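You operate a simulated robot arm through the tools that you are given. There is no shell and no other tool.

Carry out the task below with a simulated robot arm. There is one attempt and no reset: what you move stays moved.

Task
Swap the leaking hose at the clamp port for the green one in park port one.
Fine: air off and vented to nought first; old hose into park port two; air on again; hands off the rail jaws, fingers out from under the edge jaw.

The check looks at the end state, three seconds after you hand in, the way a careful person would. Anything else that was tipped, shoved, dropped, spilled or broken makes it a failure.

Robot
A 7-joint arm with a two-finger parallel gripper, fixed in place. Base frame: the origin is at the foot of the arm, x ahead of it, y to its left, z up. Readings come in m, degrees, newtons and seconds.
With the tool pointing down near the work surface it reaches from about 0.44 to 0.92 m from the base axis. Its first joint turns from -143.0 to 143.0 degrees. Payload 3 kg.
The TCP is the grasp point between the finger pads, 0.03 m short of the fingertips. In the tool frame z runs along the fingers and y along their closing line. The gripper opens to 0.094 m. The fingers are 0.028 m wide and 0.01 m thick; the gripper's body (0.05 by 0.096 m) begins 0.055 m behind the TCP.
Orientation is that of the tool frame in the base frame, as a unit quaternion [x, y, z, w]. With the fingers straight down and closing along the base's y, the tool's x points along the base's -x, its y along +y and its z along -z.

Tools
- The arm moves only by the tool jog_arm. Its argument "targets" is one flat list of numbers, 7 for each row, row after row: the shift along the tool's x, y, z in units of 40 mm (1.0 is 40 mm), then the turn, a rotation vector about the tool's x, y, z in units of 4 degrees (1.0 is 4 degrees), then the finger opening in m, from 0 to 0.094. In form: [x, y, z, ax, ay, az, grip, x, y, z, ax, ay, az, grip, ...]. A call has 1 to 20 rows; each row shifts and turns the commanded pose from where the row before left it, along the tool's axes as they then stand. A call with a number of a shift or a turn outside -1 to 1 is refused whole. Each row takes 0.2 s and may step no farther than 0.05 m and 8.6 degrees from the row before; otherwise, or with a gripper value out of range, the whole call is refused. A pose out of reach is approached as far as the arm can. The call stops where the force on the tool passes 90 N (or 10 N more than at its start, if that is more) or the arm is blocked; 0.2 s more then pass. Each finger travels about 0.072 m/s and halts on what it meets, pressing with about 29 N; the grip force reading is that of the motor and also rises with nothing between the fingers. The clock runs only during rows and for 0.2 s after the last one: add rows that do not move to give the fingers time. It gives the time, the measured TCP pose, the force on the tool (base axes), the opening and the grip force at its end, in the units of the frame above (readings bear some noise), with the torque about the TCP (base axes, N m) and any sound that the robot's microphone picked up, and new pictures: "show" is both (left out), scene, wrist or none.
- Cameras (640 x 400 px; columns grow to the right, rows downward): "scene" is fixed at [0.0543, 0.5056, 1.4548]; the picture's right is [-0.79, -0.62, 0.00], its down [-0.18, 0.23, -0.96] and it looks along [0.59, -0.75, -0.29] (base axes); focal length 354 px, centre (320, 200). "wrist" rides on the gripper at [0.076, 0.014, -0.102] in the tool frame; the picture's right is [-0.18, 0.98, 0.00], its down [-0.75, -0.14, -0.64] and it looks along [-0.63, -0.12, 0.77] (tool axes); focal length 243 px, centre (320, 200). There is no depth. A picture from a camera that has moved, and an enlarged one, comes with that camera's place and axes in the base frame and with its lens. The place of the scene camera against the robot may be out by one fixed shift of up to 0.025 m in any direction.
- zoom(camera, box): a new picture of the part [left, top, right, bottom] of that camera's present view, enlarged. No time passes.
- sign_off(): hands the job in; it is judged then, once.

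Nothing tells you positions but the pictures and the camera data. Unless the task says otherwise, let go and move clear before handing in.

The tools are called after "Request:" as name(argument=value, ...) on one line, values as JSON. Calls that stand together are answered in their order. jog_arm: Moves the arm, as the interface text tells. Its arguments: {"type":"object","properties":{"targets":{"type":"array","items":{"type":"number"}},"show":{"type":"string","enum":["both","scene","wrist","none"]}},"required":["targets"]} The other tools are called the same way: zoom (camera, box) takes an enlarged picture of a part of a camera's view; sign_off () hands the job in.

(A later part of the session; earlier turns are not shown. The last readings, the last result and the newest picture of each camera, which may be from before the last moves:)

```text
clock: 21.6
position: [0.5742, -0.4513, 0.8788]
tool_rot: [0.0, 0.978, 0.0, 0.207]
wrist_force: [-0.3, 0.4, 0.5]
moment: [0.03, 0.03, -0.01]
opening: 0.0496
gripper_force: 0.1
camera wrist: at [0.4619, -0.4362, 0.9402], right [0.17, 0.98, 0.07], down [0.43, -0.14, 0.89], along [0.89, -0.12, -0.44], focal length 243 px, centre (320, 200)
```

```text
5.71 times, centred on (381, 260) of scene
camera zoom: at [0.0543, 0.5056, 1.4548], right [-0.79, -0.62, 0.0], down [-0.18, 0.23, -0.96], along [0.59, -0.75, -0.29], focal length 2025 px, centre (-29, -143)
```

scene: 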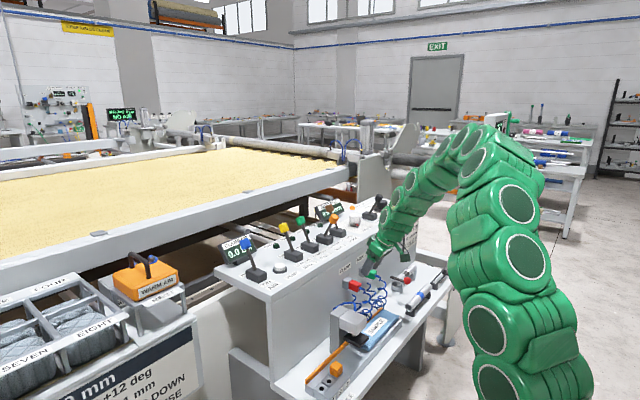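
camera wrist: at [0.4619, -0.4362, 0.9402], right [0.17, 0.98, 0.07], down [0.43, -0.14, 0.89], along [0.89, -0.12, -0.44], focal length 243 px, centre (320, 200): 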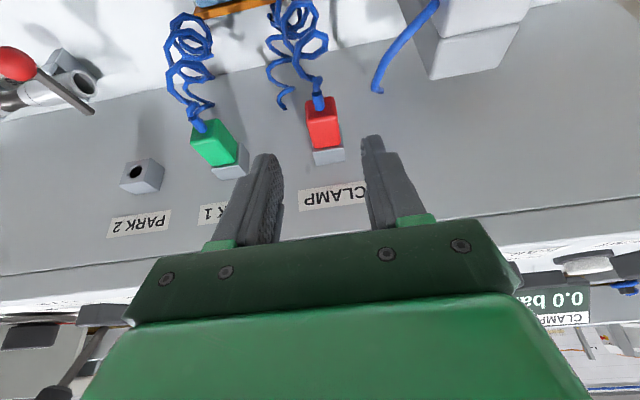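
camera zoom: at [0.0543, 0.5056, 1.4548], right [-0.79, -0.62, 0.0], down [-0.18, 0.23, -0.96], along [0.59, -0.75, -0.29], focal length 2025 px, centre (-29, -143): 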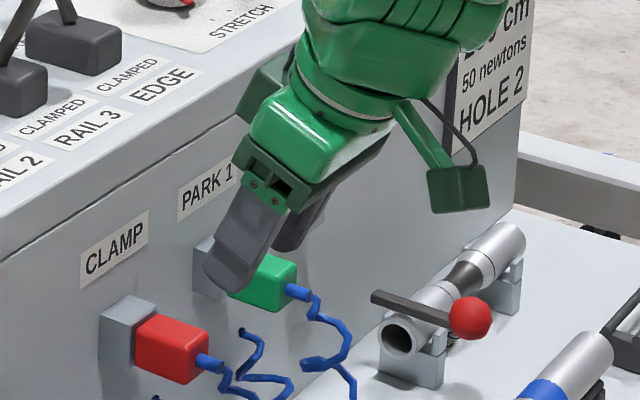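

Two views agree that the red plug spans x 0.618–0.654, with y = -0.4494 and its top at z = 0.787. I'll slide the open fingers down either side of it.

Request:
jog_arm(targets=[-0.1, 0.04, 0.5, 0, 0, 0, 0.05, -0.1, 0.01, 0.6, 0, 0, 0, 0.05, 0, 0, 0.6, 0, 0, 0, 0.05, 0, 0, 0.6, 0, 0, 0, 0.05, 0, 0, 0.36, 0, 0, 0, 0.05, 0, 0, 0, 0, 0, 0, 0.05], show="both")

Request:
zoom(camera="wrist", box=[220, 90, 420, 215])

Request:
zoom(camera="scene", box=[325, 225, 437, 295])

```text
clock: 23.0
position: [0.6282, -0.446, 0.7874]
tool_rot: [0.0, 0.978, 0.0, 0.208]
wrist_force: [-0.1, 0.8, -0.2]
moment: [-0.01, -0.01, -0.04]
opening: 0.0498
gripper_force: 0.0
camera wrist: at [0.5164, -0.4323, 0.8492], right [0.17, 0.98, 0.07], down [0.43, -0.14, 0.89], along [0.89, -0.12, -0.44], focal length 243 px, centre (320, 200)
```

scene: 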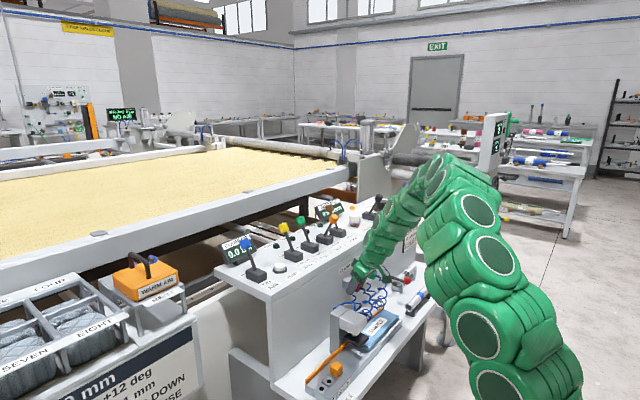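
wrist: 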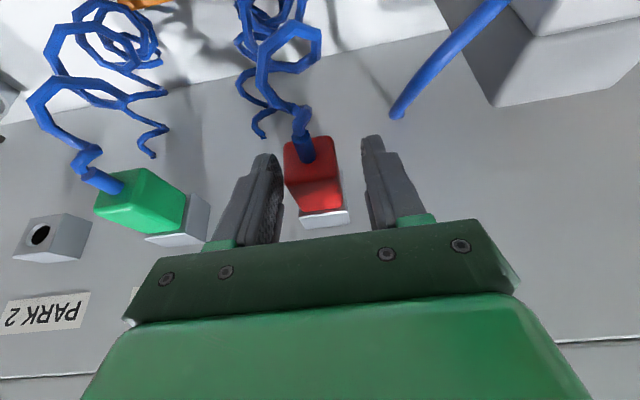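

```text
3.20 times, centred on (320, 152) of wrist
camera zoom: at [0.5164, -0.4323, 0.8492], right [0.17, 0.98, 0.07], down [0.43, -0.14, 0.89], along [0.89, -0.12, -0.44], focal length 776 px, centre (320, 352)
```

zoom: 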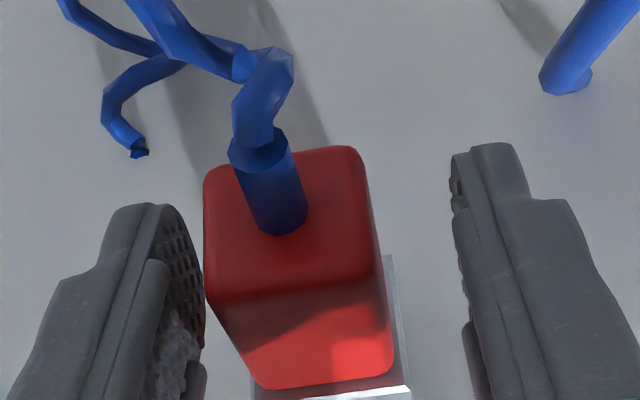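

```text
5.71 times, centred on (381, 260) of scene
camera zoom: at [0.0543, 0.5056, 1.4548], right [-0.79, -0.62, 0.0], down [-0.18, 0.23, -0.96], along [0.59, -0.75, -0.29], focal length 2025 px, centre (-29, -143)
```

zoom: 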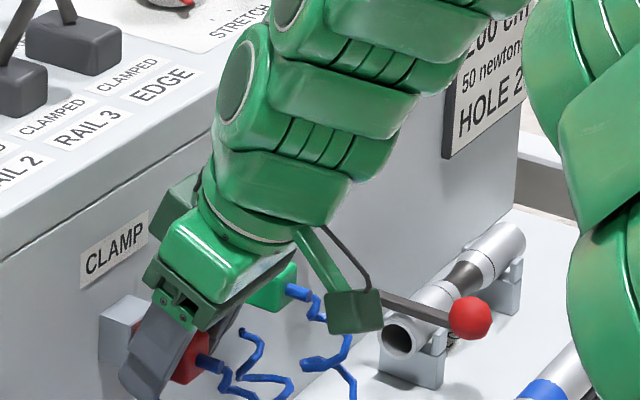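

The fingers straddle the plug, but it sits about 4 mm nearer the left finger. I'll centre on it, back off slightly from the socket block, and close.

Request:
jog_arm(targets=[0.07, -0.1, 0.0, 0, 0, 0, 0.05, 0, 0, 0, 0, 0, 0, 0.05, 0, 0, 0, 0, 0, 0, 0.015, 0, 0, 0, 0, 0, 0, 0.015, 0, 0, 0, 0, 0, 0, 0.015], show="both")

Request:
zoom(camera="wrist", box=[220, 90, 420, 215])

```text
clock: 24.2
position: [0.6261, -0.4501, 0.7856]
tool_rot: [0.0, 0.978, 0.0, 0.208]
wrist_force: [0.9, 6.9, -0.2]
moment: [0.03, 0.02, 0.19]
opening: 0.0318
gripper_force: 29.0
camera wrist: at [0.5145, -0.4366, 0.8479], right [0.17, 0.98, 0.08], down [0.43, -0.14, 0.89], along [0.89, -0.12, -0.44], focal length 243 px, centre (320, 200)
```

scene: 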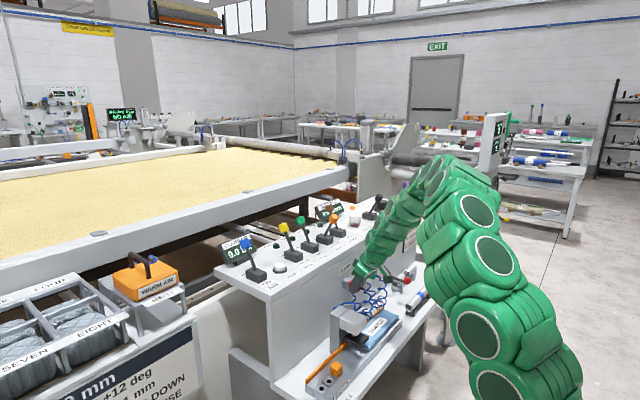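
wrist: 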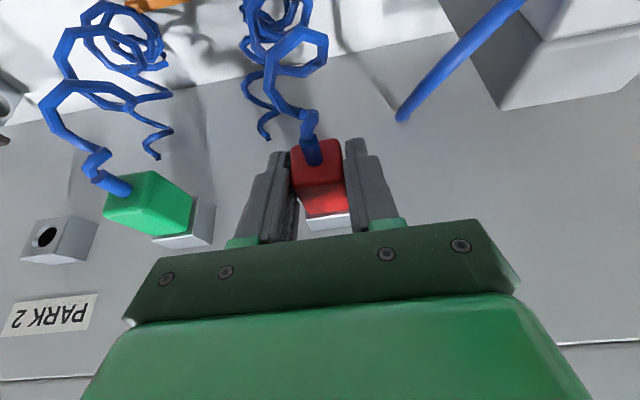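

```text
3.20 times, centred on (320, 152) of wrist
camera zoom: at [0.5145, -0.4366, 0.8479], right [0.17, 0.98, 0.08], down [0.43, -0.14, 0.89], along [0.89, -0.12, -0.44], focal length 776 px, centre (320, 352)
```

zoom: 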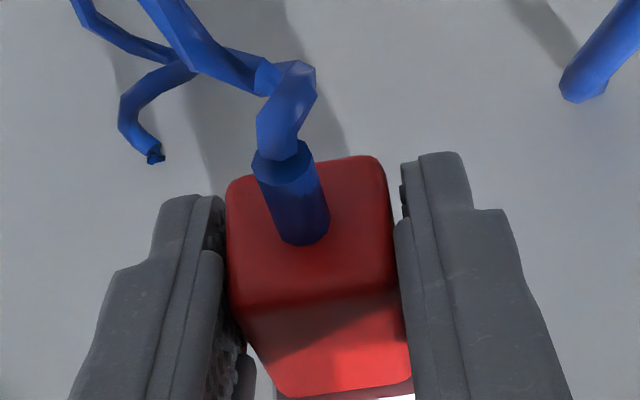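

The grip is firm at 0.0318 m. I'll pull the red plug straight out along base -x.

Request:
jog_arm(targets=[0.1825, 0, -0.0818, 0, 0, 0, 0.015, 0.1825, 0, -0.0818, 0, 0, 0, 0.015, 0.1825, 0, -0.0818, 0, 0, 0, 0.015, 0.1825, 0, -0.0818, 0, 0, 0, 0.015, 0, 0, 0, 0, 0, 0, 0.015], show="both")

Request:
zoom(camera="wrist", box=[220, 90, 420, 215])

Request:
zoom(camera="scene", box=[325, 225, 437, 295])

```text
clock: 25.4
position: [0.5941, -0.4518, 0.7857]
tool_rot: [0.0, 0.978, 0.0, 0.207]
wrist_force: [-0.3, -0.2, -0.3]
moment: [-0.01, -0.01, 0.0]
opening: 0.0318
gripper_force: 29.0
camera wrist: at [0.4819, -0.4366, 0.847], right [0.17, 0.98, 0.07], down [0.43, -0.14, 0.89], along [0.89, -0.12, -0.44], focal length 243 px, centre (320, 200)
```

scene: 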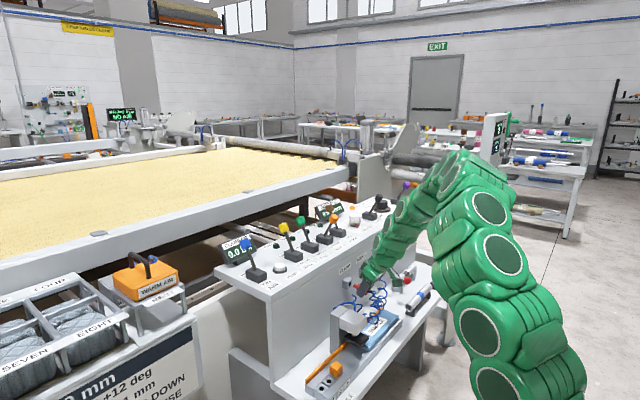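
wrist: 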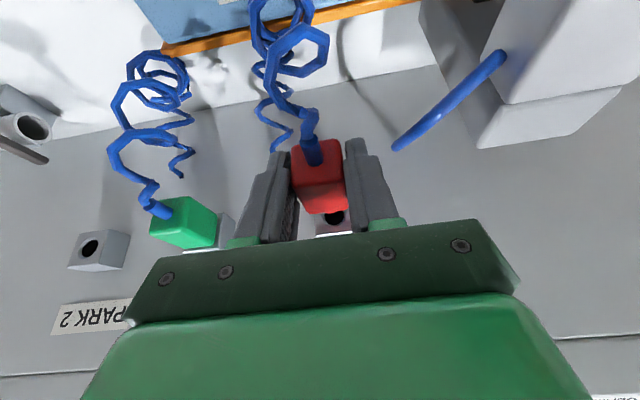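

```text
3.20 times, centred on (320, 152) of wrist
camera zoom: at [0.4819, -0.4366, 0.847], right [0.17, 0.98, 0.07], down [0.43, -0.14, 0.89], along [0.89, -0.12, -0.44], focal length 776 px, centre (320, 352)
```

zoom: 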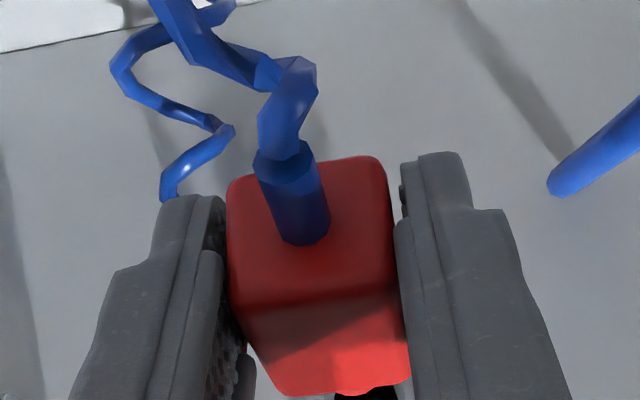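

```text
5.71 times, centred on (381, 260) of scene
camera zoom: at [0.0543, 0.5056, 1.4548], right [-0.79, -0.62, 0.0], down [-0.18, 0.23, -0.96], along [0.59, -0.75, -0.29], focal length 2025 px, centre (-29, -143)
```

zoom: 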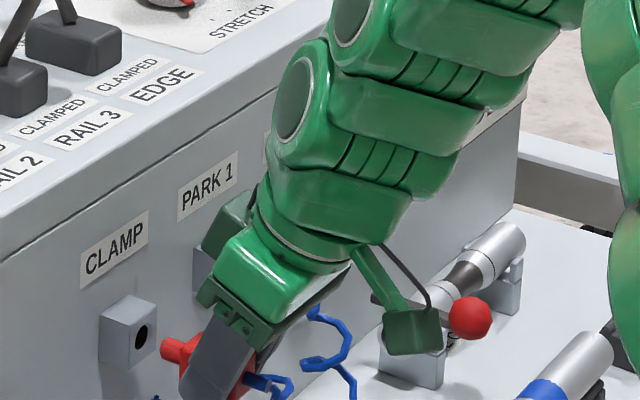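

The red plug came out cleanly with no force left on the tool; it has a short nozzle behind it. I'll lift it and slide sideways so both the CLAMP and PARK 2 sockets are visible for measuring.

Request:
jog_arm(targets=[0.2, 0, -0.09, 0, 0, 0, 0.015, -0.34, 0, -0.76, 0, 0, 0, 0.015, -0.34, 0, -0.76, 0, 0, 0, 0.015, -0.34, 0, -0.76, 0, 0, 0, 0.015, 0.1, -0.85, -0.04, 0, 0, 0, 0.015, 0.1, -0.85, -0.04, 0, 0, 0, 0.015, 0.1, -0.85, -0.04, 0, 0, 0, 0.015, 0, 0, 0, 0, 0, 0, 0.015], show="both")

Request:
zoom(camera="wrist", box=[140, 60, 300, 160])

Request:
zoom(camera="wrist", box=[340, 60, 500, 160])

Request:
zoom(camera="scene", box=[325, 225, 437, 295])

```text
clock: 27.2
position: [0.5723, -0.5507, 0.8833]
tool_rot: [0.0, 0.978, 0.0, 0.208]
wrist_force: [-0.2, 0.1, -0.4]
moment: [-0.02, 0.0, -0.02]
opening: 0.0315
gripper_force: 28.7
camera wrist: at [0.461, -0.5365, 0.9457], right [0.17, 0.98, 0.08], down [0.43, -0.14, 0.89], along [0.89, -0.12, -0.44], focal length 243 px, centre (320, 200)
```

scene: 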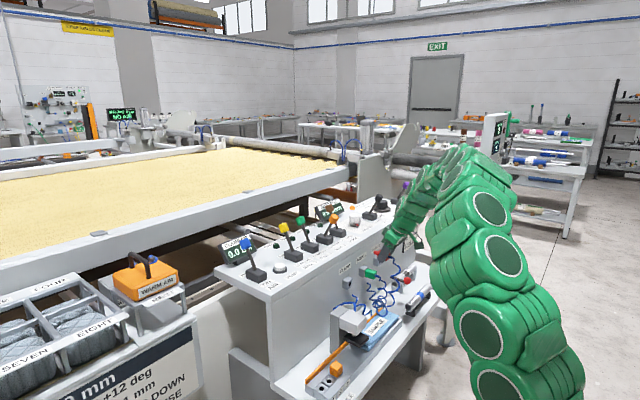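
wrist: 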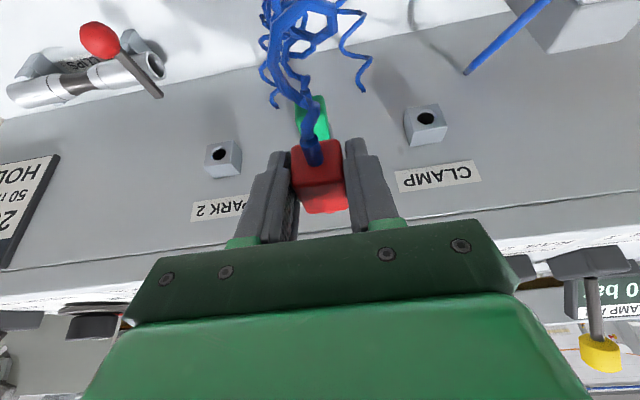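

```text
4.00 times, centred on (220, 110) of wrist
camera zoom: at [0.461, -0.5365, 0.9457], right [0.17, 0.98, 0.08], down [0.43, -0.14, 0.89], along [0.89, -0.12, -0.44], focal length 970 px, centre (720, 560)
```

zoom: 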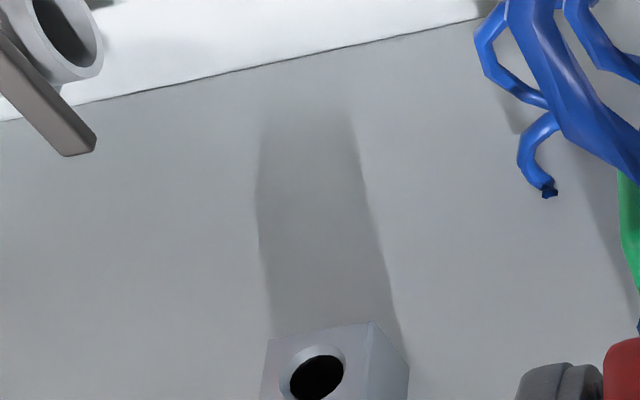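

```text
4.00 times, centred on (420, 110) of wrist
camera zoom: at [0.461, -0.5365, 0.9457], right [0.17, 0.98, 0.08], down [0.43, -0.14, 0.89], along [0.89, -0.12, -0.44], focal length 970 px, centre (-80, 560)
```

zoom: 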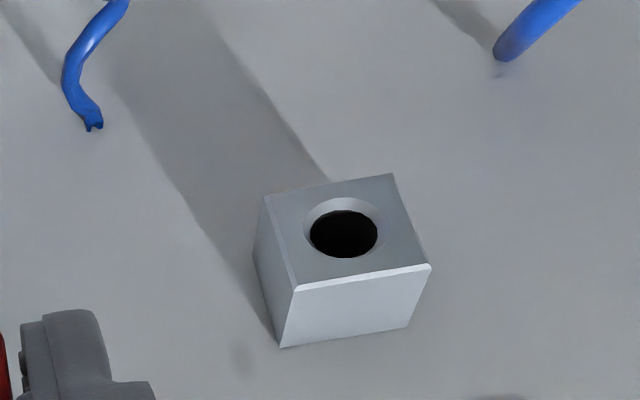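

```text
5.71 times, centred on (381, 260) of scene
camera zoom: at [0.0543, 0.5056, 1.4548], right [-0.79, -0.62, 0.0], down [-0.18, 0.23, -0.96], along [0.59, -0.75, -0.29], focal length 2025 px, centre (-29, -143)
```

zoom: 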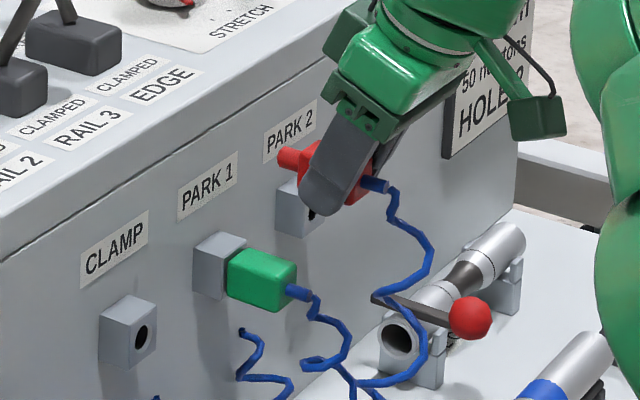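

Both socket faces with chamfered holes are visible. I'll enlarge PARK 2 fully.

Request:
zoom(camera="wrist", box=[180, 120, 276, 180])

Request:
zoom(camera="wrist", box=[380, 95, 476, 155])

```text
6.67 times, centred on (228, 150) of wrist
camera zoom: at [0.461, -0.5365, 0.9457], right [0.17, 0.98, 0.08], down [0.43, -0.14, 0.89], along [0.89, -0.12, -0.44], focal length 1618 px, centre (933, 533)
```

zoom: 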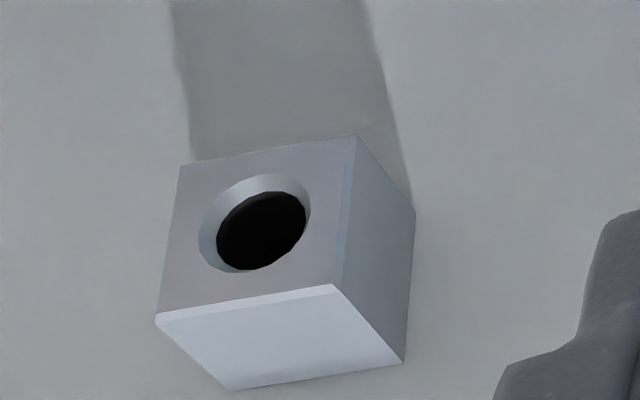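

```text
6.67 times, centred on (428, 125) of wrist
camera zoom: at [0.461, -0.5365, 0.9457], right [0.17, 0.98, 0.08], down [0.43, -0.14, 0.89], along [0.89, -0.12, -0.44], focal length 1618 px, centre (-400, 700)
```

zoom: 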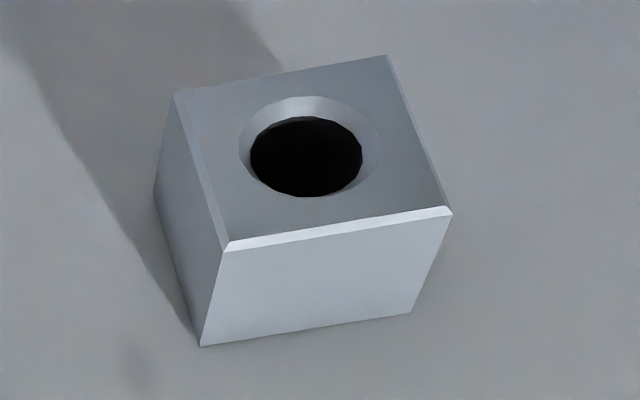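

Measured on the socket-face plane, CLAMP and PARK 2 are at the same height and about 0.2185 m apart in y. I'll carry the red plug across above the green one, then lower it in front of PARK 2 at the same standoff as before for a comparison picture.

Request:
jog_arm(targets=[0, -0.988, 0, 0, 0, 0, 0.015, 0, -0.988, 0, 0, 0, 0, 0.015, 0, -0.988, 0, 0, 0, 0, 0.015, 0, 0, 0, 0, 0, 0, 0.015, 0.331, 0, 0.744, 0, 0, 0, 0.015, 0.331, 0, 0.744, 0, 0, 0, 0.015, 0.331, 0, 0.744, 0, 0, 0, 0.015, 0, 0, 0, 0, 0, 0, 0.015], show="both")

Request:
zoom(camera="wrist", box=[220, 110, 420, 235])

Request:
zoom(camera="scene", box=[325, 225, 437, 295])

```text
clock: 29.0
position: [0.5722, -0.6733, 0.7832]
tool_rot: [0.0, 0.978, 0.0, 0.208]
wrist_force: [0.4, -1.0, -0.8]
moment: [0.0, 0.03, -0.04]
opening: 0.0314
gripper_force: 29.2
camera wrist: at [0.4596, -0.6587, 0.8453], right [0.17, 0.98, 0.08], down [0.43, -0.14, 0.89], along [0.89, -0.12, -0.44], focal length 243 px, centre (320, 200)
```

scene: 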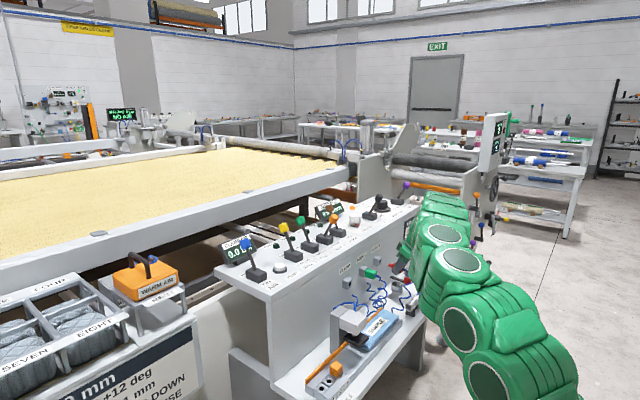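
wrist: 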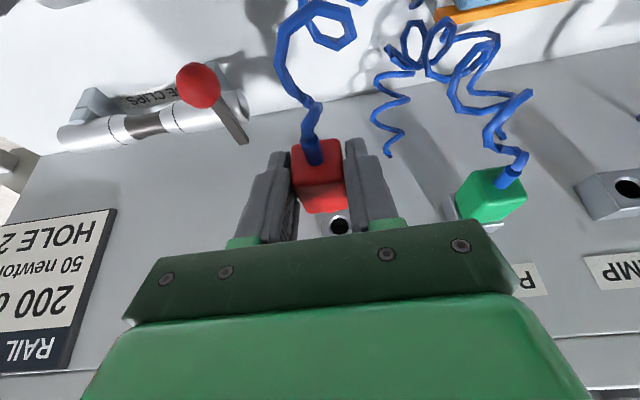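

```text
3.20 times, centred on (320, 172) of wrist
camera zoom: at [0.4596, -0.6587, 0.8453], right [0.17, 0.98, 0.08], down [0.43, -0.14, 0.89], along [0.89, -0.12, -0.44], focal length 776 px, centre (320, 288)
```

zoom: 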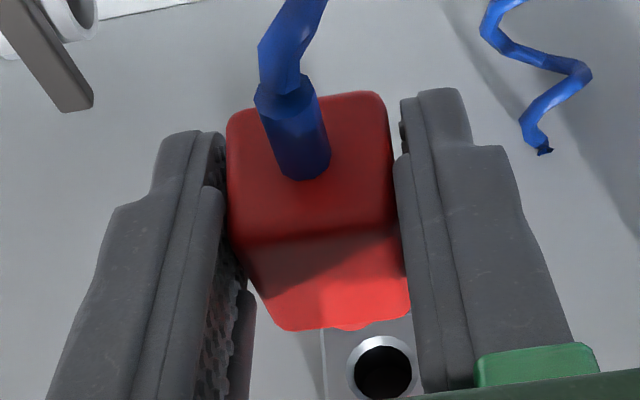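

```text
5.71 times, centred on (381, 260) of scene
camera zoom: at [0.0543, 0.5056, 1.4548], right [-0.79, -0.62, 0.0], down [-0.18, 0.23, -0.96], along [0.59, -0.75, -0.29], focal length 2025 px, centre (-29, -143)
```

zoom: 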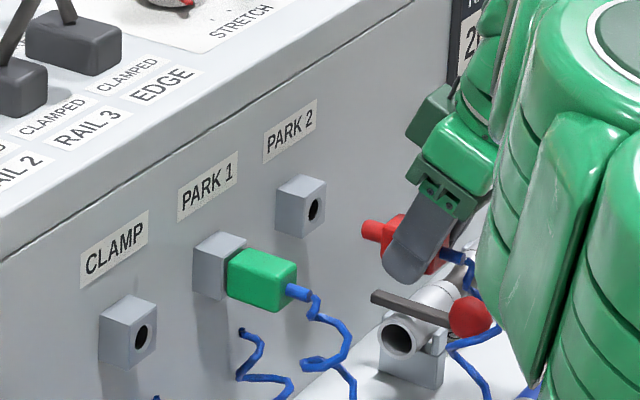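

The plug hasn't shifted in the grip (its outline in the wrist picture is unchanged). I'll advance to the same 32 mm standoff I had at CLAMP and compare the pictures directly.

Request:
jog_arm(targets=[-0.25, 0, 0.11, 0, 0, 0, 0.015, -0.241, 0, 0.109, 0, 0, 0, 0.015, 0, 0, 0, 0, 0, 0, 0.015, 0, 0, 0, 0, 0, 0, 0.015], show="both")

Request:
zoom(camera="wrist", box=[220, 90, 420, 215])

Request:
zoom(camera="wrist", box=[272, 180, 368, 240])

Request:
zoom(camera="scene", box=[325, 225, 437, 295])

```text
clock: 30.0
position: [0.594, -0.6719, 0.7852]
tool_rot: [0.0, 0.978, 0.0, 0.208]
wrist_force: [0.3, 0.0, -0.2]
moment: [0.01, 0.01, 0.01]
opening: 0.0316
gripper_force: 28.7
camera wrist: at [0.4816, -0.6579, 0.8465], right [0.17, 0.98, 0.07], down [0.43, -0.14, 0.89], along [0.89, -0.12, -0.44], focal length 243 px, centre (320, 200)
```

scene: 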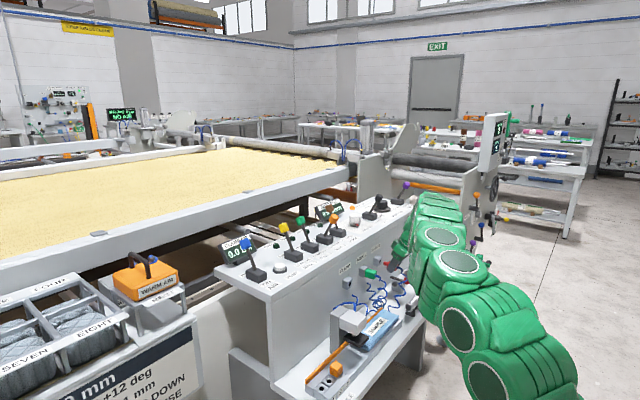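
wrist: 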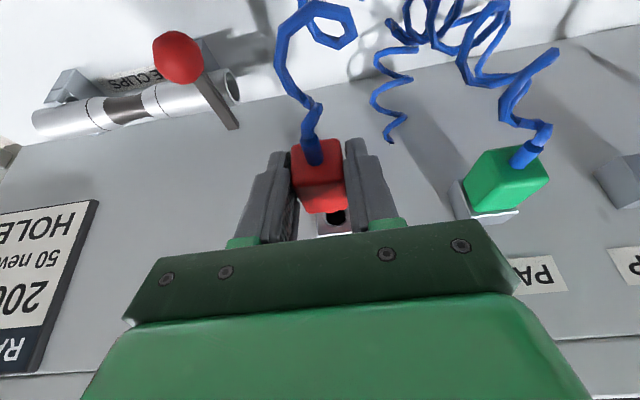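

```text
3.20 times, centred on (320, 152) of wrist
camera zoom: at [0.4816, -0.6579, 0.8465], right [0.17, 0.98, 0.07], down [0.43, -0.14, 0.89], along [0.89, -0.12, -0.44], focal length 776 px, centre (320, 352)
```

zoom: 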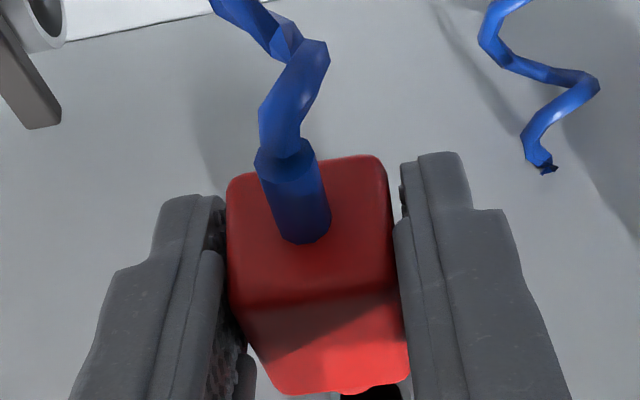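

```text
6.67 times, centred on (320, 210) of wrist
camera zoom: at [0.4816, -0.6579, 0.8465], right [0.17, 0.98, 0.07], down [0.43, -0.14, 0.89], along [0.89, -0.12, -0.44], focal length 1618 px, centre (320, 133)
```

zoom: 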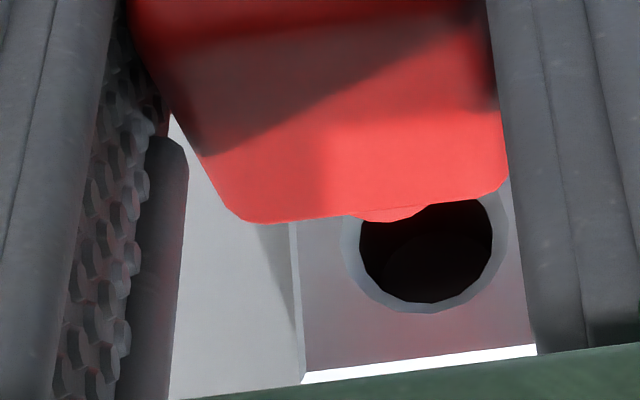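

```text
5.71 times, centred on (381, 260) of scene
camera zoom: at [0.0543, 0.5056, 1.4548], right [-0.79, -0.62, 0.0], down [-0.18, 0.23, -0.96], along [0.59, -0.75, -0.29], focal length 2025 px, centre (-29, -143)
```

zoom: 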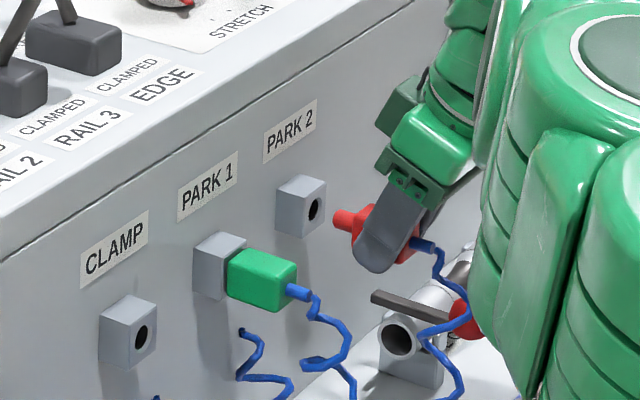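

The hole sits almost exactly where the CLAMP hole appeared at the same standoff, about 1 mm to the right, so I'll shift +1 mm in y. Then I'll push the plug in slowly.

Request:
jog_arm(targets=[0, 0.028, 0, 0, 0, 0, 0.015, -0.137, 0, 0.061, 0, 0, 0, 0.015, -0.137, 0, 0.061, 0, 0, 0, 0.015, -0.137, 0, 0.061, 0, 0, 0, 0.015, 0, 0, 0, 0, 0, 0, 0.015], show="wrist")

Request:
zoom(camera="wrist", box=[272, 140, 368, 240])

Request:
zoom(camera="scene", box=[325, 225, 437, 295])

```text
clock: 31.2
position: [0.6124, -0.6714, 0.7876]
tool_rot: [-0.001, 0.978, 0.0, 0.208]
wrist_force: [0.0, -0.7, -0.8]
moment: [0.0, 0.02, -0.03]
opening: 0.0315
gripper_force: 29.5
camera wrist: at [0.4999, -0.657, 0.849], right [0.17, 0.98, 0.07], down [0.43, -0.14, 0.89], along [0.89, -0.12, -0.44], focal length 243 px, centre (320, 200)
```

wrist: 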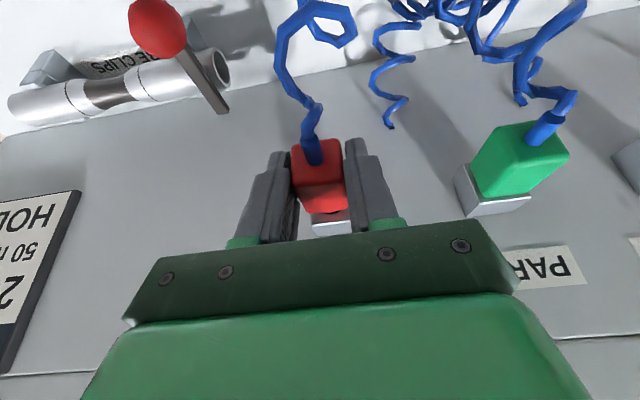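

```text
4.00 times, centred on (320, 190) of wrist
camera zoom: at [0.4999, -0.657, 0.849], right [0.17, 0.98, 0.07], down [0.43, -0.14, 0.89], along [0.89, -0.12, -0.44], focal length 970 px, centre (320, 240)
```

zoom: 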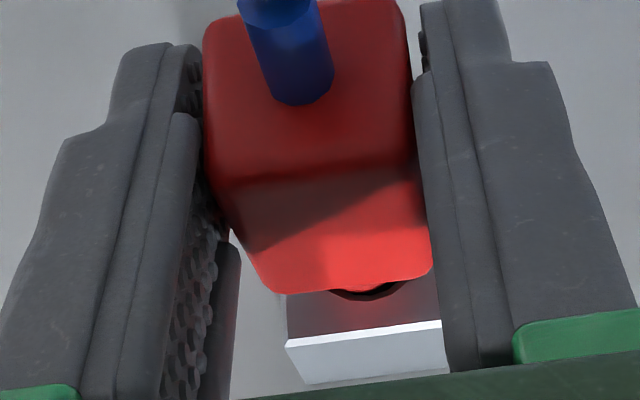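

```text
5.71 times, centred on (381, 260) of scene
camera zoom: at [0.0543, 0.5056, 1.4548], right [-0.79, -0.62, 0.0], down [-0.18, 0.23, -0.96], along [0.59, -0.75, -0.29], focal length 2025 px, centre (-29, -143)
```

zoom: 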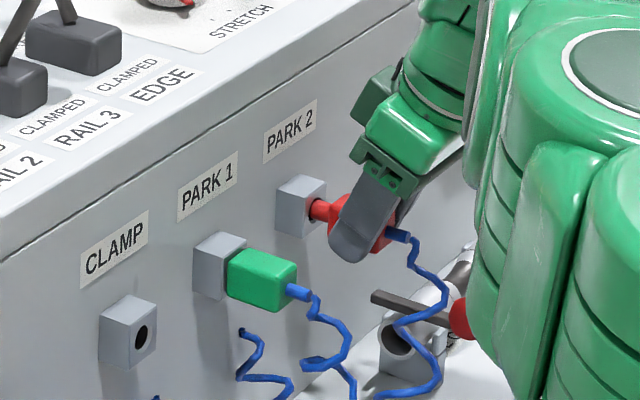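

The nozzle is lined up at the mouth of the hole. I'll drop 1.5 mm to match the original seated height and continue inserting.

Request:
jog_arm(targets=[0.015, 0, 0.034, 0, 0, 0, 0.015, -0.08, 0, 0.036, 0, 0, 0, 0.015, -0.08, 0, 0.036, 0, 0, 0, 0.015, -0.08, 0, 0.036, 0, 0, 0, 0.015, -0.08, 0, 0.036, 0, 0, 0, 0.015, 0, 0, 0, 0, 0, 0, 0.015], show="wrist")

Request:
zoom(camera="wrist", box=[272, 140, 368, 240])

Request:
zoom(camera="scene", box=[325, 225, 437, 295])

```text
clock: 32.6
position: [0.6245, -0.6712, 0.7857]
tool_rot: [0.0, 0.978, 0.0, 0.209]
wrist_force: [-3.1, 2.5, 8.3]
moment: [0.04, -0.26, 0.07]
opening: 0.0316
gripper_force: 29.4
camera wrist: at [0.5136, -0.6566, 0.8476], right [0.17, 0.98, 0.07], down [0.43, -0.14, 0.89], along [0.89, -0.12, -0.44], focal length 243 px, centre (320, 200)
```

wrist: 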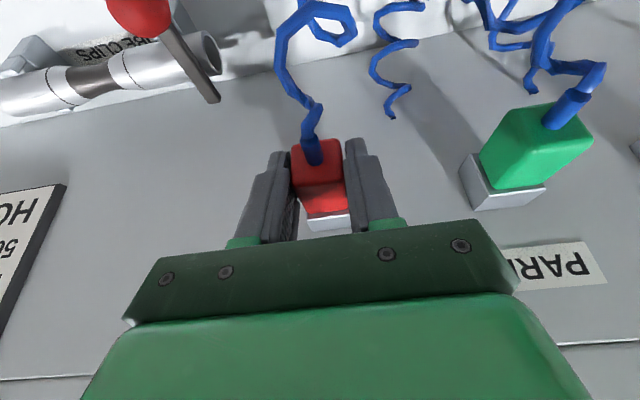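

```text
4.00 times, centred on (320, 190) of wrist
camera zoom: at [0.5136, -0.6566, 0.8476], right [0.17, 0.98, 0.07], down [0.43, -0.14, 0.89], along [0.89, -0.12, -0.44], focal length 970 px, centre (320, 240)
```

zoom: 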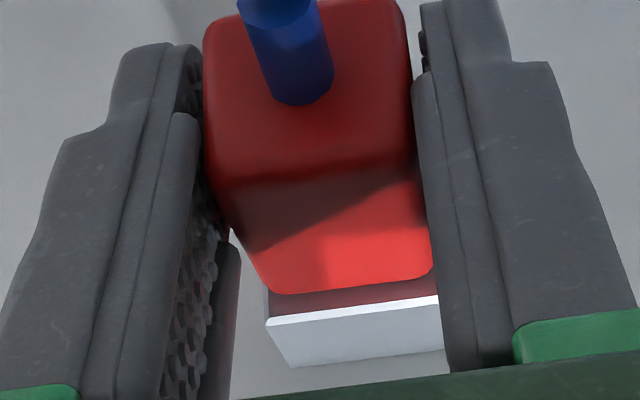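

```text
5.71 times, centred on (381, 260) of scene
camera zoom: at [0.0543, 0.5056, 1.4548], right [-0.79, -0.62, 0.0], down [-0.18, 0.23, -0.96], along [0.59, -0.75, -0.29], focal length 2025 px, centre (-29, -143)
```

zoom: 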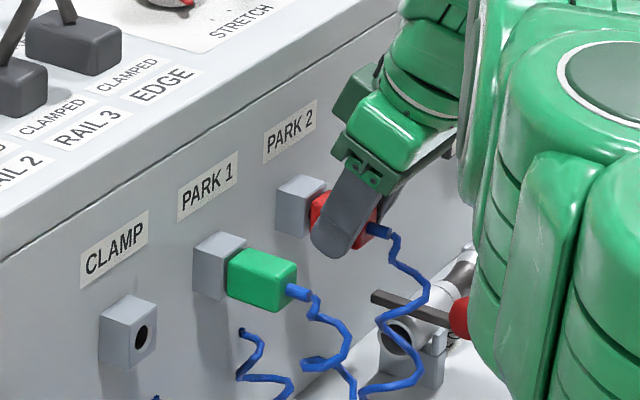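

The plug is nearly home with only light forces. I'll compare the same crop I took when the plug was seated at CLAMP.

Request:
zoom(camera="wrist", box=[220, 90, 420, 215])

Request:
zoom(camera="scene", box=[360, 245, 408, 275])

```text
3.20 times, centred on (320, 152) of wrist
camera zoom: at [0.5136, -0.6566, 0.8476], right [0.17, 0.98, 0.07], down [0.43, -0.14, 0.89], along [0.89, -0.12, -0.44], focal length 776 px, centre (320, 352)
```

zoom: 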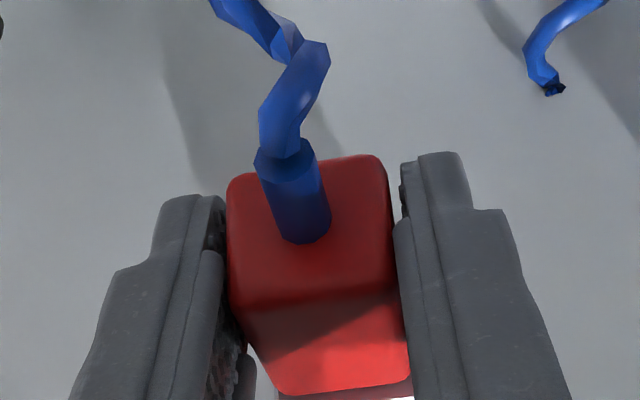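

```text
13.33 times, centred on (384, 260) of scene
camera zoom: at [0.0543, 0.5056, 1.4548], right [-0.79, -0.62, 0.0], down [-0.18, 0.23, -0.96], along [0.59, -0.75, -0.29], focal length 4725 px, centre (-533, -600)
```

zoom: 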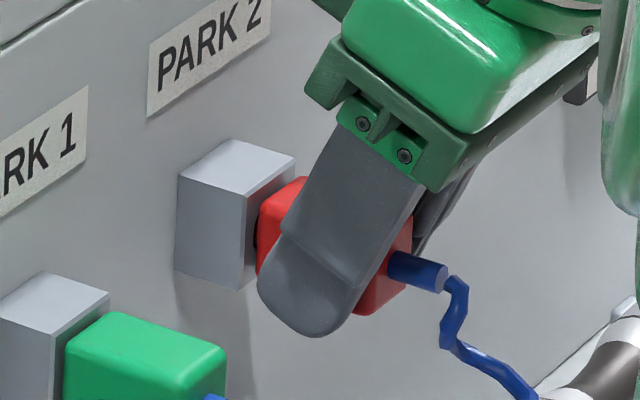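

There may be a gap of 1–2 mm left. I'll push a little further and watch the force.

Request:
jog_arm(targets=[-0.045, 0, 0.008, 0, 0, 0, 0.015, -0.035, 0, 0.015, 0, 0, 0, 0.015, 0, 0, 0, 0, 0, 0, 0.015], show="none")

Request:
zoom(camera="wrist", box=[220, 90, 420, 215])

Request:
zoom(camera="scene", box=[360, 245, 408, 275])

```text
clock: 33.4
position: [0.6271, -0.672, 0.7848]
tool_rot: [0.0, 0.978, 0.001, 0.207]
wrist_force: [-24.2, 5.4, 7.6]
moment: [0.05, 0.03, -0.02]
opening: 0.0315
gripper_force: 28.7
```

```text
3.20 times, centred on (320, 152) of wrist
camera zoom: at [0.5156, -0.6567, 0.8474], right [0.17, 0.98, 0.07], down [0.43, -0.14, 0.89], along [0.89, -0.12, -0.44], focal length 776 px, centre (320, 352)
```

zoom: 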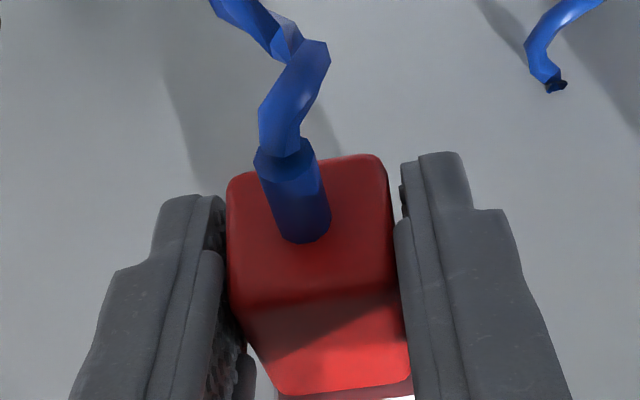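

```text
13.33 times, centred on (384, 260) of scene
camera zoom: at [0.0543, 0.5056, 1.4548], right [-0.79, -0.62, 0.0], down [-0.18, 0.23, -0.96], along [0.59, -0.75, -0.29], focal length 4725 px, centre (-533, -600)
```

zoom: 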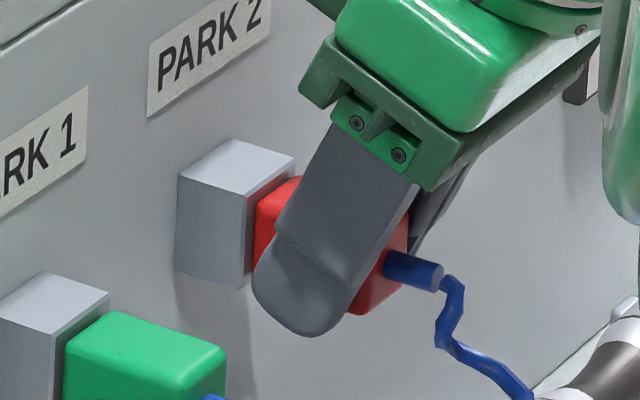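

The force rose to 24 N and the plug now looks flush with the PARK 2 block. I'll give it one last small push, relax, and open the fingers just wide enough to let go.

Request:
jog_arm(targets=[-0.03, 0, 0.013, 0, 0, 0, 0.015, 0, 0, 0, 0, 0, 0, 0.015, 0.04, 0, -0.018, 0, 0, 0, 0.015, 0, 0, 0, 0, 0, 0, 0.05, 0, 0, 0, 0, 0, 0, 0.05, 0, 0, 0, 0, 0, 0, 0.05], show="both")

Request:
zoom(camera="wrist", box=[220, 90, 420, 215])

Request:
zoom(camera="scene", box=[360, 245, 408, 275])

```text
clock: 34.8
position: [0.6281, -0.6708, 0.7866]
tool_rot: [0.0, 0.978, 0.0, 0.207]
wrist_force: [-0.7, 0.4, 0.2]
moment: [0.0, 0.05, 0.01]
opening: 0.05
gripper_force: 0.0
camera wrist: at [0.5171, -0.6567, 0.8482], right [0.17, 0.98, 0.07], down [0.43, -0.14, 0.89], along [0.89, -0.12, -0.44], focal length 243 px, centre (320, 200)
```

scene: 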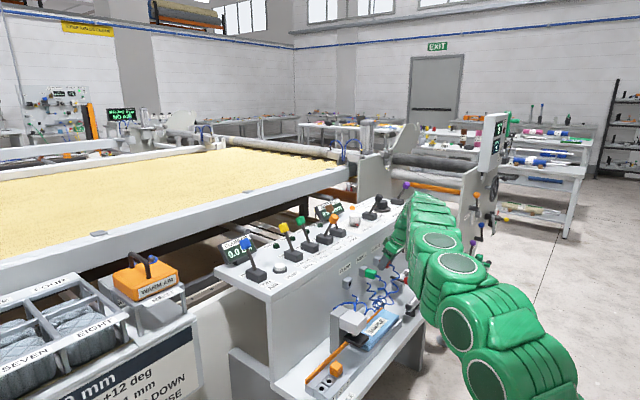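
wrist: 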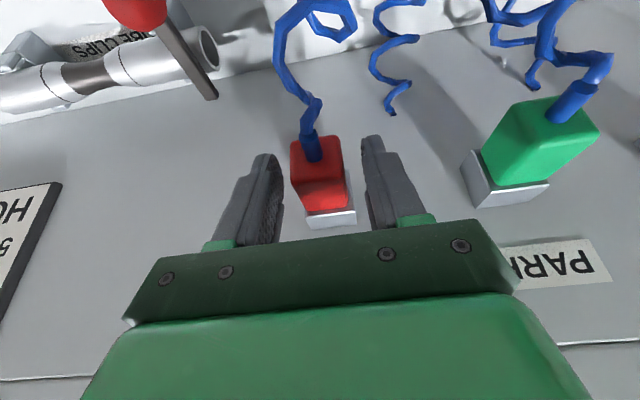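

```text
3.20 times, centred on (320, 152) of wrist
camera zoom: at [0.5171, -0.6567, 0.8482], right [0.17, 0.98, 0.07], down [0.43, -0.14, 0.89], along [0.89, -0.12, -0.44], focal length 776 px, centre (320, 352)
```

zoom: 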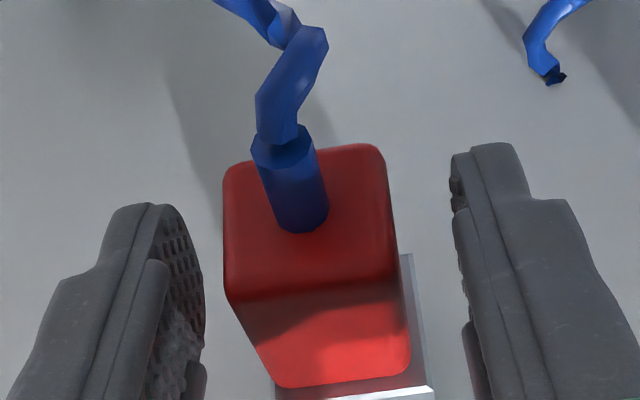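

```text
13.33 times, centred on (384, 260) of scene
camera zoom: at [0.0543, 0.5056, 1.4548], right [-0.79, -0.62, 0.0], down [-0.18, 0.23, -0.96], along [0.59, -0.75, -0.29], focal length 4725 px, centre (-533, -600)
```

zoom: 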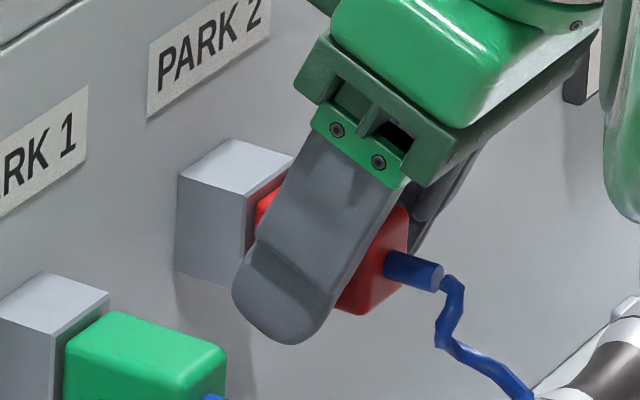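

The red plug sits square and flush in PARK 2, and it stayed put when released. I'll back out along the finger direction and move over in front of the green plug.

Request:
jog_arm(targets=[0, 0, -0.85, 0, 0, 0, 0.05, 0, 0, -0.85, 0, 0, 0, 0.05, 0, 0, -0.85, 0, 0, 0, 0.05, 0, 0.915, 0, 0, 0, 0, 0.05, 0, 0.915, 0, 0, 0, 0, 0.05, 0, 0.91, 0, 0, 0, 0, 0.05, 0, 0, 0, 0, 0, 0, 0.05, 0, 0, 0, 0, 0, 0, 0.05], show="both")

Request:
zoom(camera="wrist", box=[240, 50, 400, 150])

Request:
zoom(camera="scene", box=[325, 225, 437, 295])

```text
clock: 36.6
position: [0.5858, -0.5621, 0.8802]
tool_rot: [0.001, 0.978, 0.0, 0.207]
wrist_force: [0.2, 0.2, -0.3]
moment: [0.02, -0.01, 0.01]
opening: 0.0503
gripper_force: 0.1
camera wrist: at [0.4737, -0.5476, 0.942], right [0.17, 0.98, 0.07], down [0.43, -0.14, 0.89], along [0.89, -0.12, -0.44], focal length 243 px, centre (320, 200)
```

scene: 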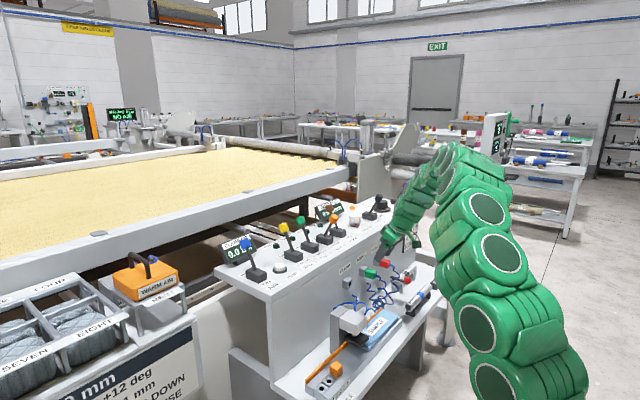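
wrist: 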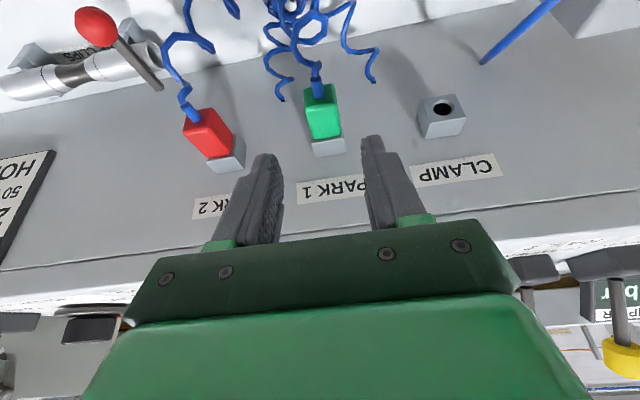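

```text
4.00 times, centred on (320, 100) of wrist
camera zoom: at [0.4737, -0.5476, 0.942], right [0.17, 0.98, 0.07], down [0.43, -0.14, 0.89], along [0.89, -0.12, -0.44], focal length 970 px, centre (320, 600)
```

zoom: 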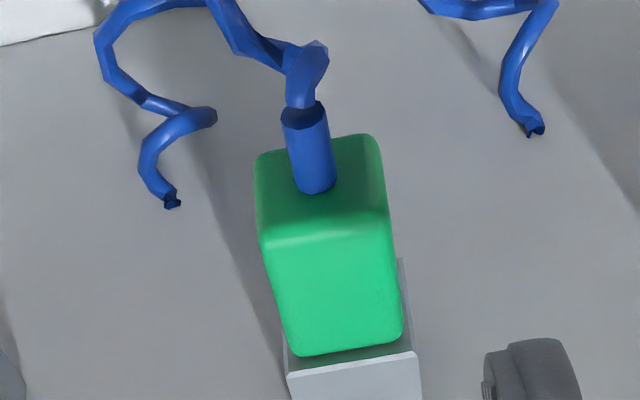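

```text
5.71 times, centred on (381, 260) of scene
camera zoom: at [0.0543, 0.5056, 1.4548], right [-0.79, -0.62, 0.0], down [-0.18, 0.23, -0.96], along [0.59, -0.75, -0.29], focal length 2025 px, centre (-29, -143)
```

zoom: 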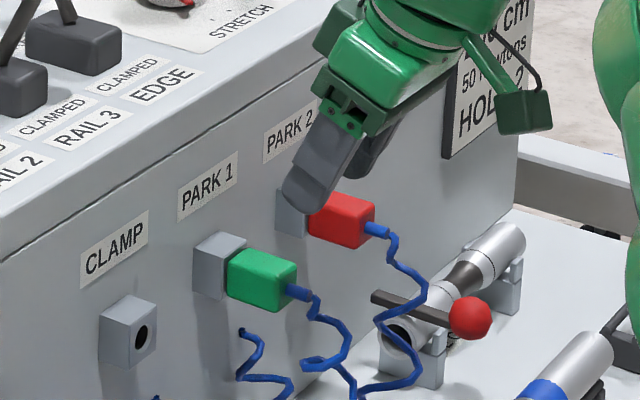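

Red is seated in PARK 2 exactly like green in PARK 1, and the CLAMP socket is free. The green plug lines up within a millimetre, so I'll slide the fingers down around it.

Request:
jog_arm(targets=[0.045, 0.02, 0.55, 0, 0, 0, 0.05, 0, 0, 0.6, 0, 0, 0, 0.05, 0, 0, 0.6, 0, 0, 0, 0.05, 0, 0, 0.5, 0, 0, 0, 0.05, 0, 0, 0.3, 0, 0, 0, 0.05, 0, 0, 0, 0, 0, 0, 0.05], show="both")

Request:
zoom(camera="wrist", box=[220, 90, 420, 215])

```text
clock: 38.0
position: [0.6268, -0.5593, 0.786]
tool_rot: [0.0, 0.978, 0.0, 0.208]
wrist_force: [-0.4, 0.3, -0.3]
moment: [0.01, 0.02, -0.01]
opening: 0.0497
gripper_force: 0.0
camera wrist: at [0.5147, -0.5453, 0.8484], right [0.17, 0.98, 0.07], down [0.43, -0.14, 0.89], along [0.89, -0.12, -0.44], focal length 243 px, centre (320, 200)
```

scene: 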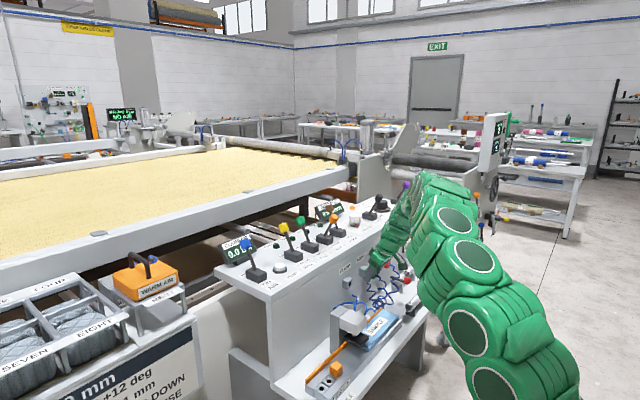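
wrist: 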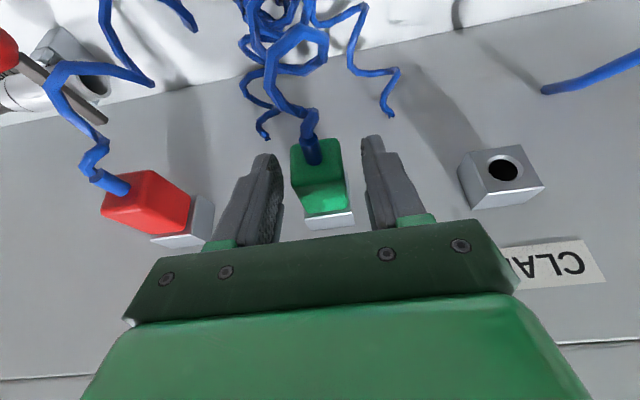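

```text
3.20 times, centred on (320, 152) of wrist
camera zoom: at [0.5147, -0.5453, 0.8484], right [0.17, 0.98, 0.07], down [0.43, -0.14, 0.89], along [0.89, -0.12, -0.44], focal length 776 px, centre (320, 352)
```

zoom: 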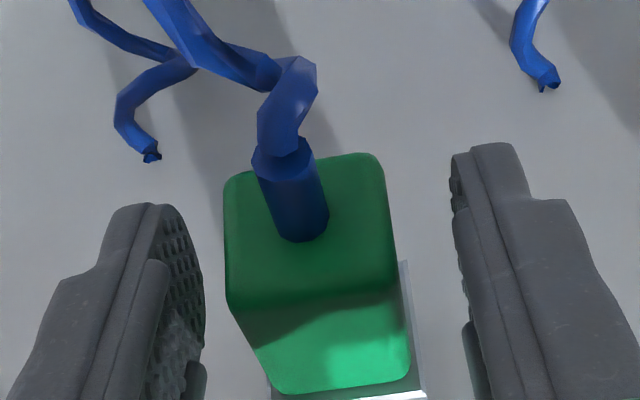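

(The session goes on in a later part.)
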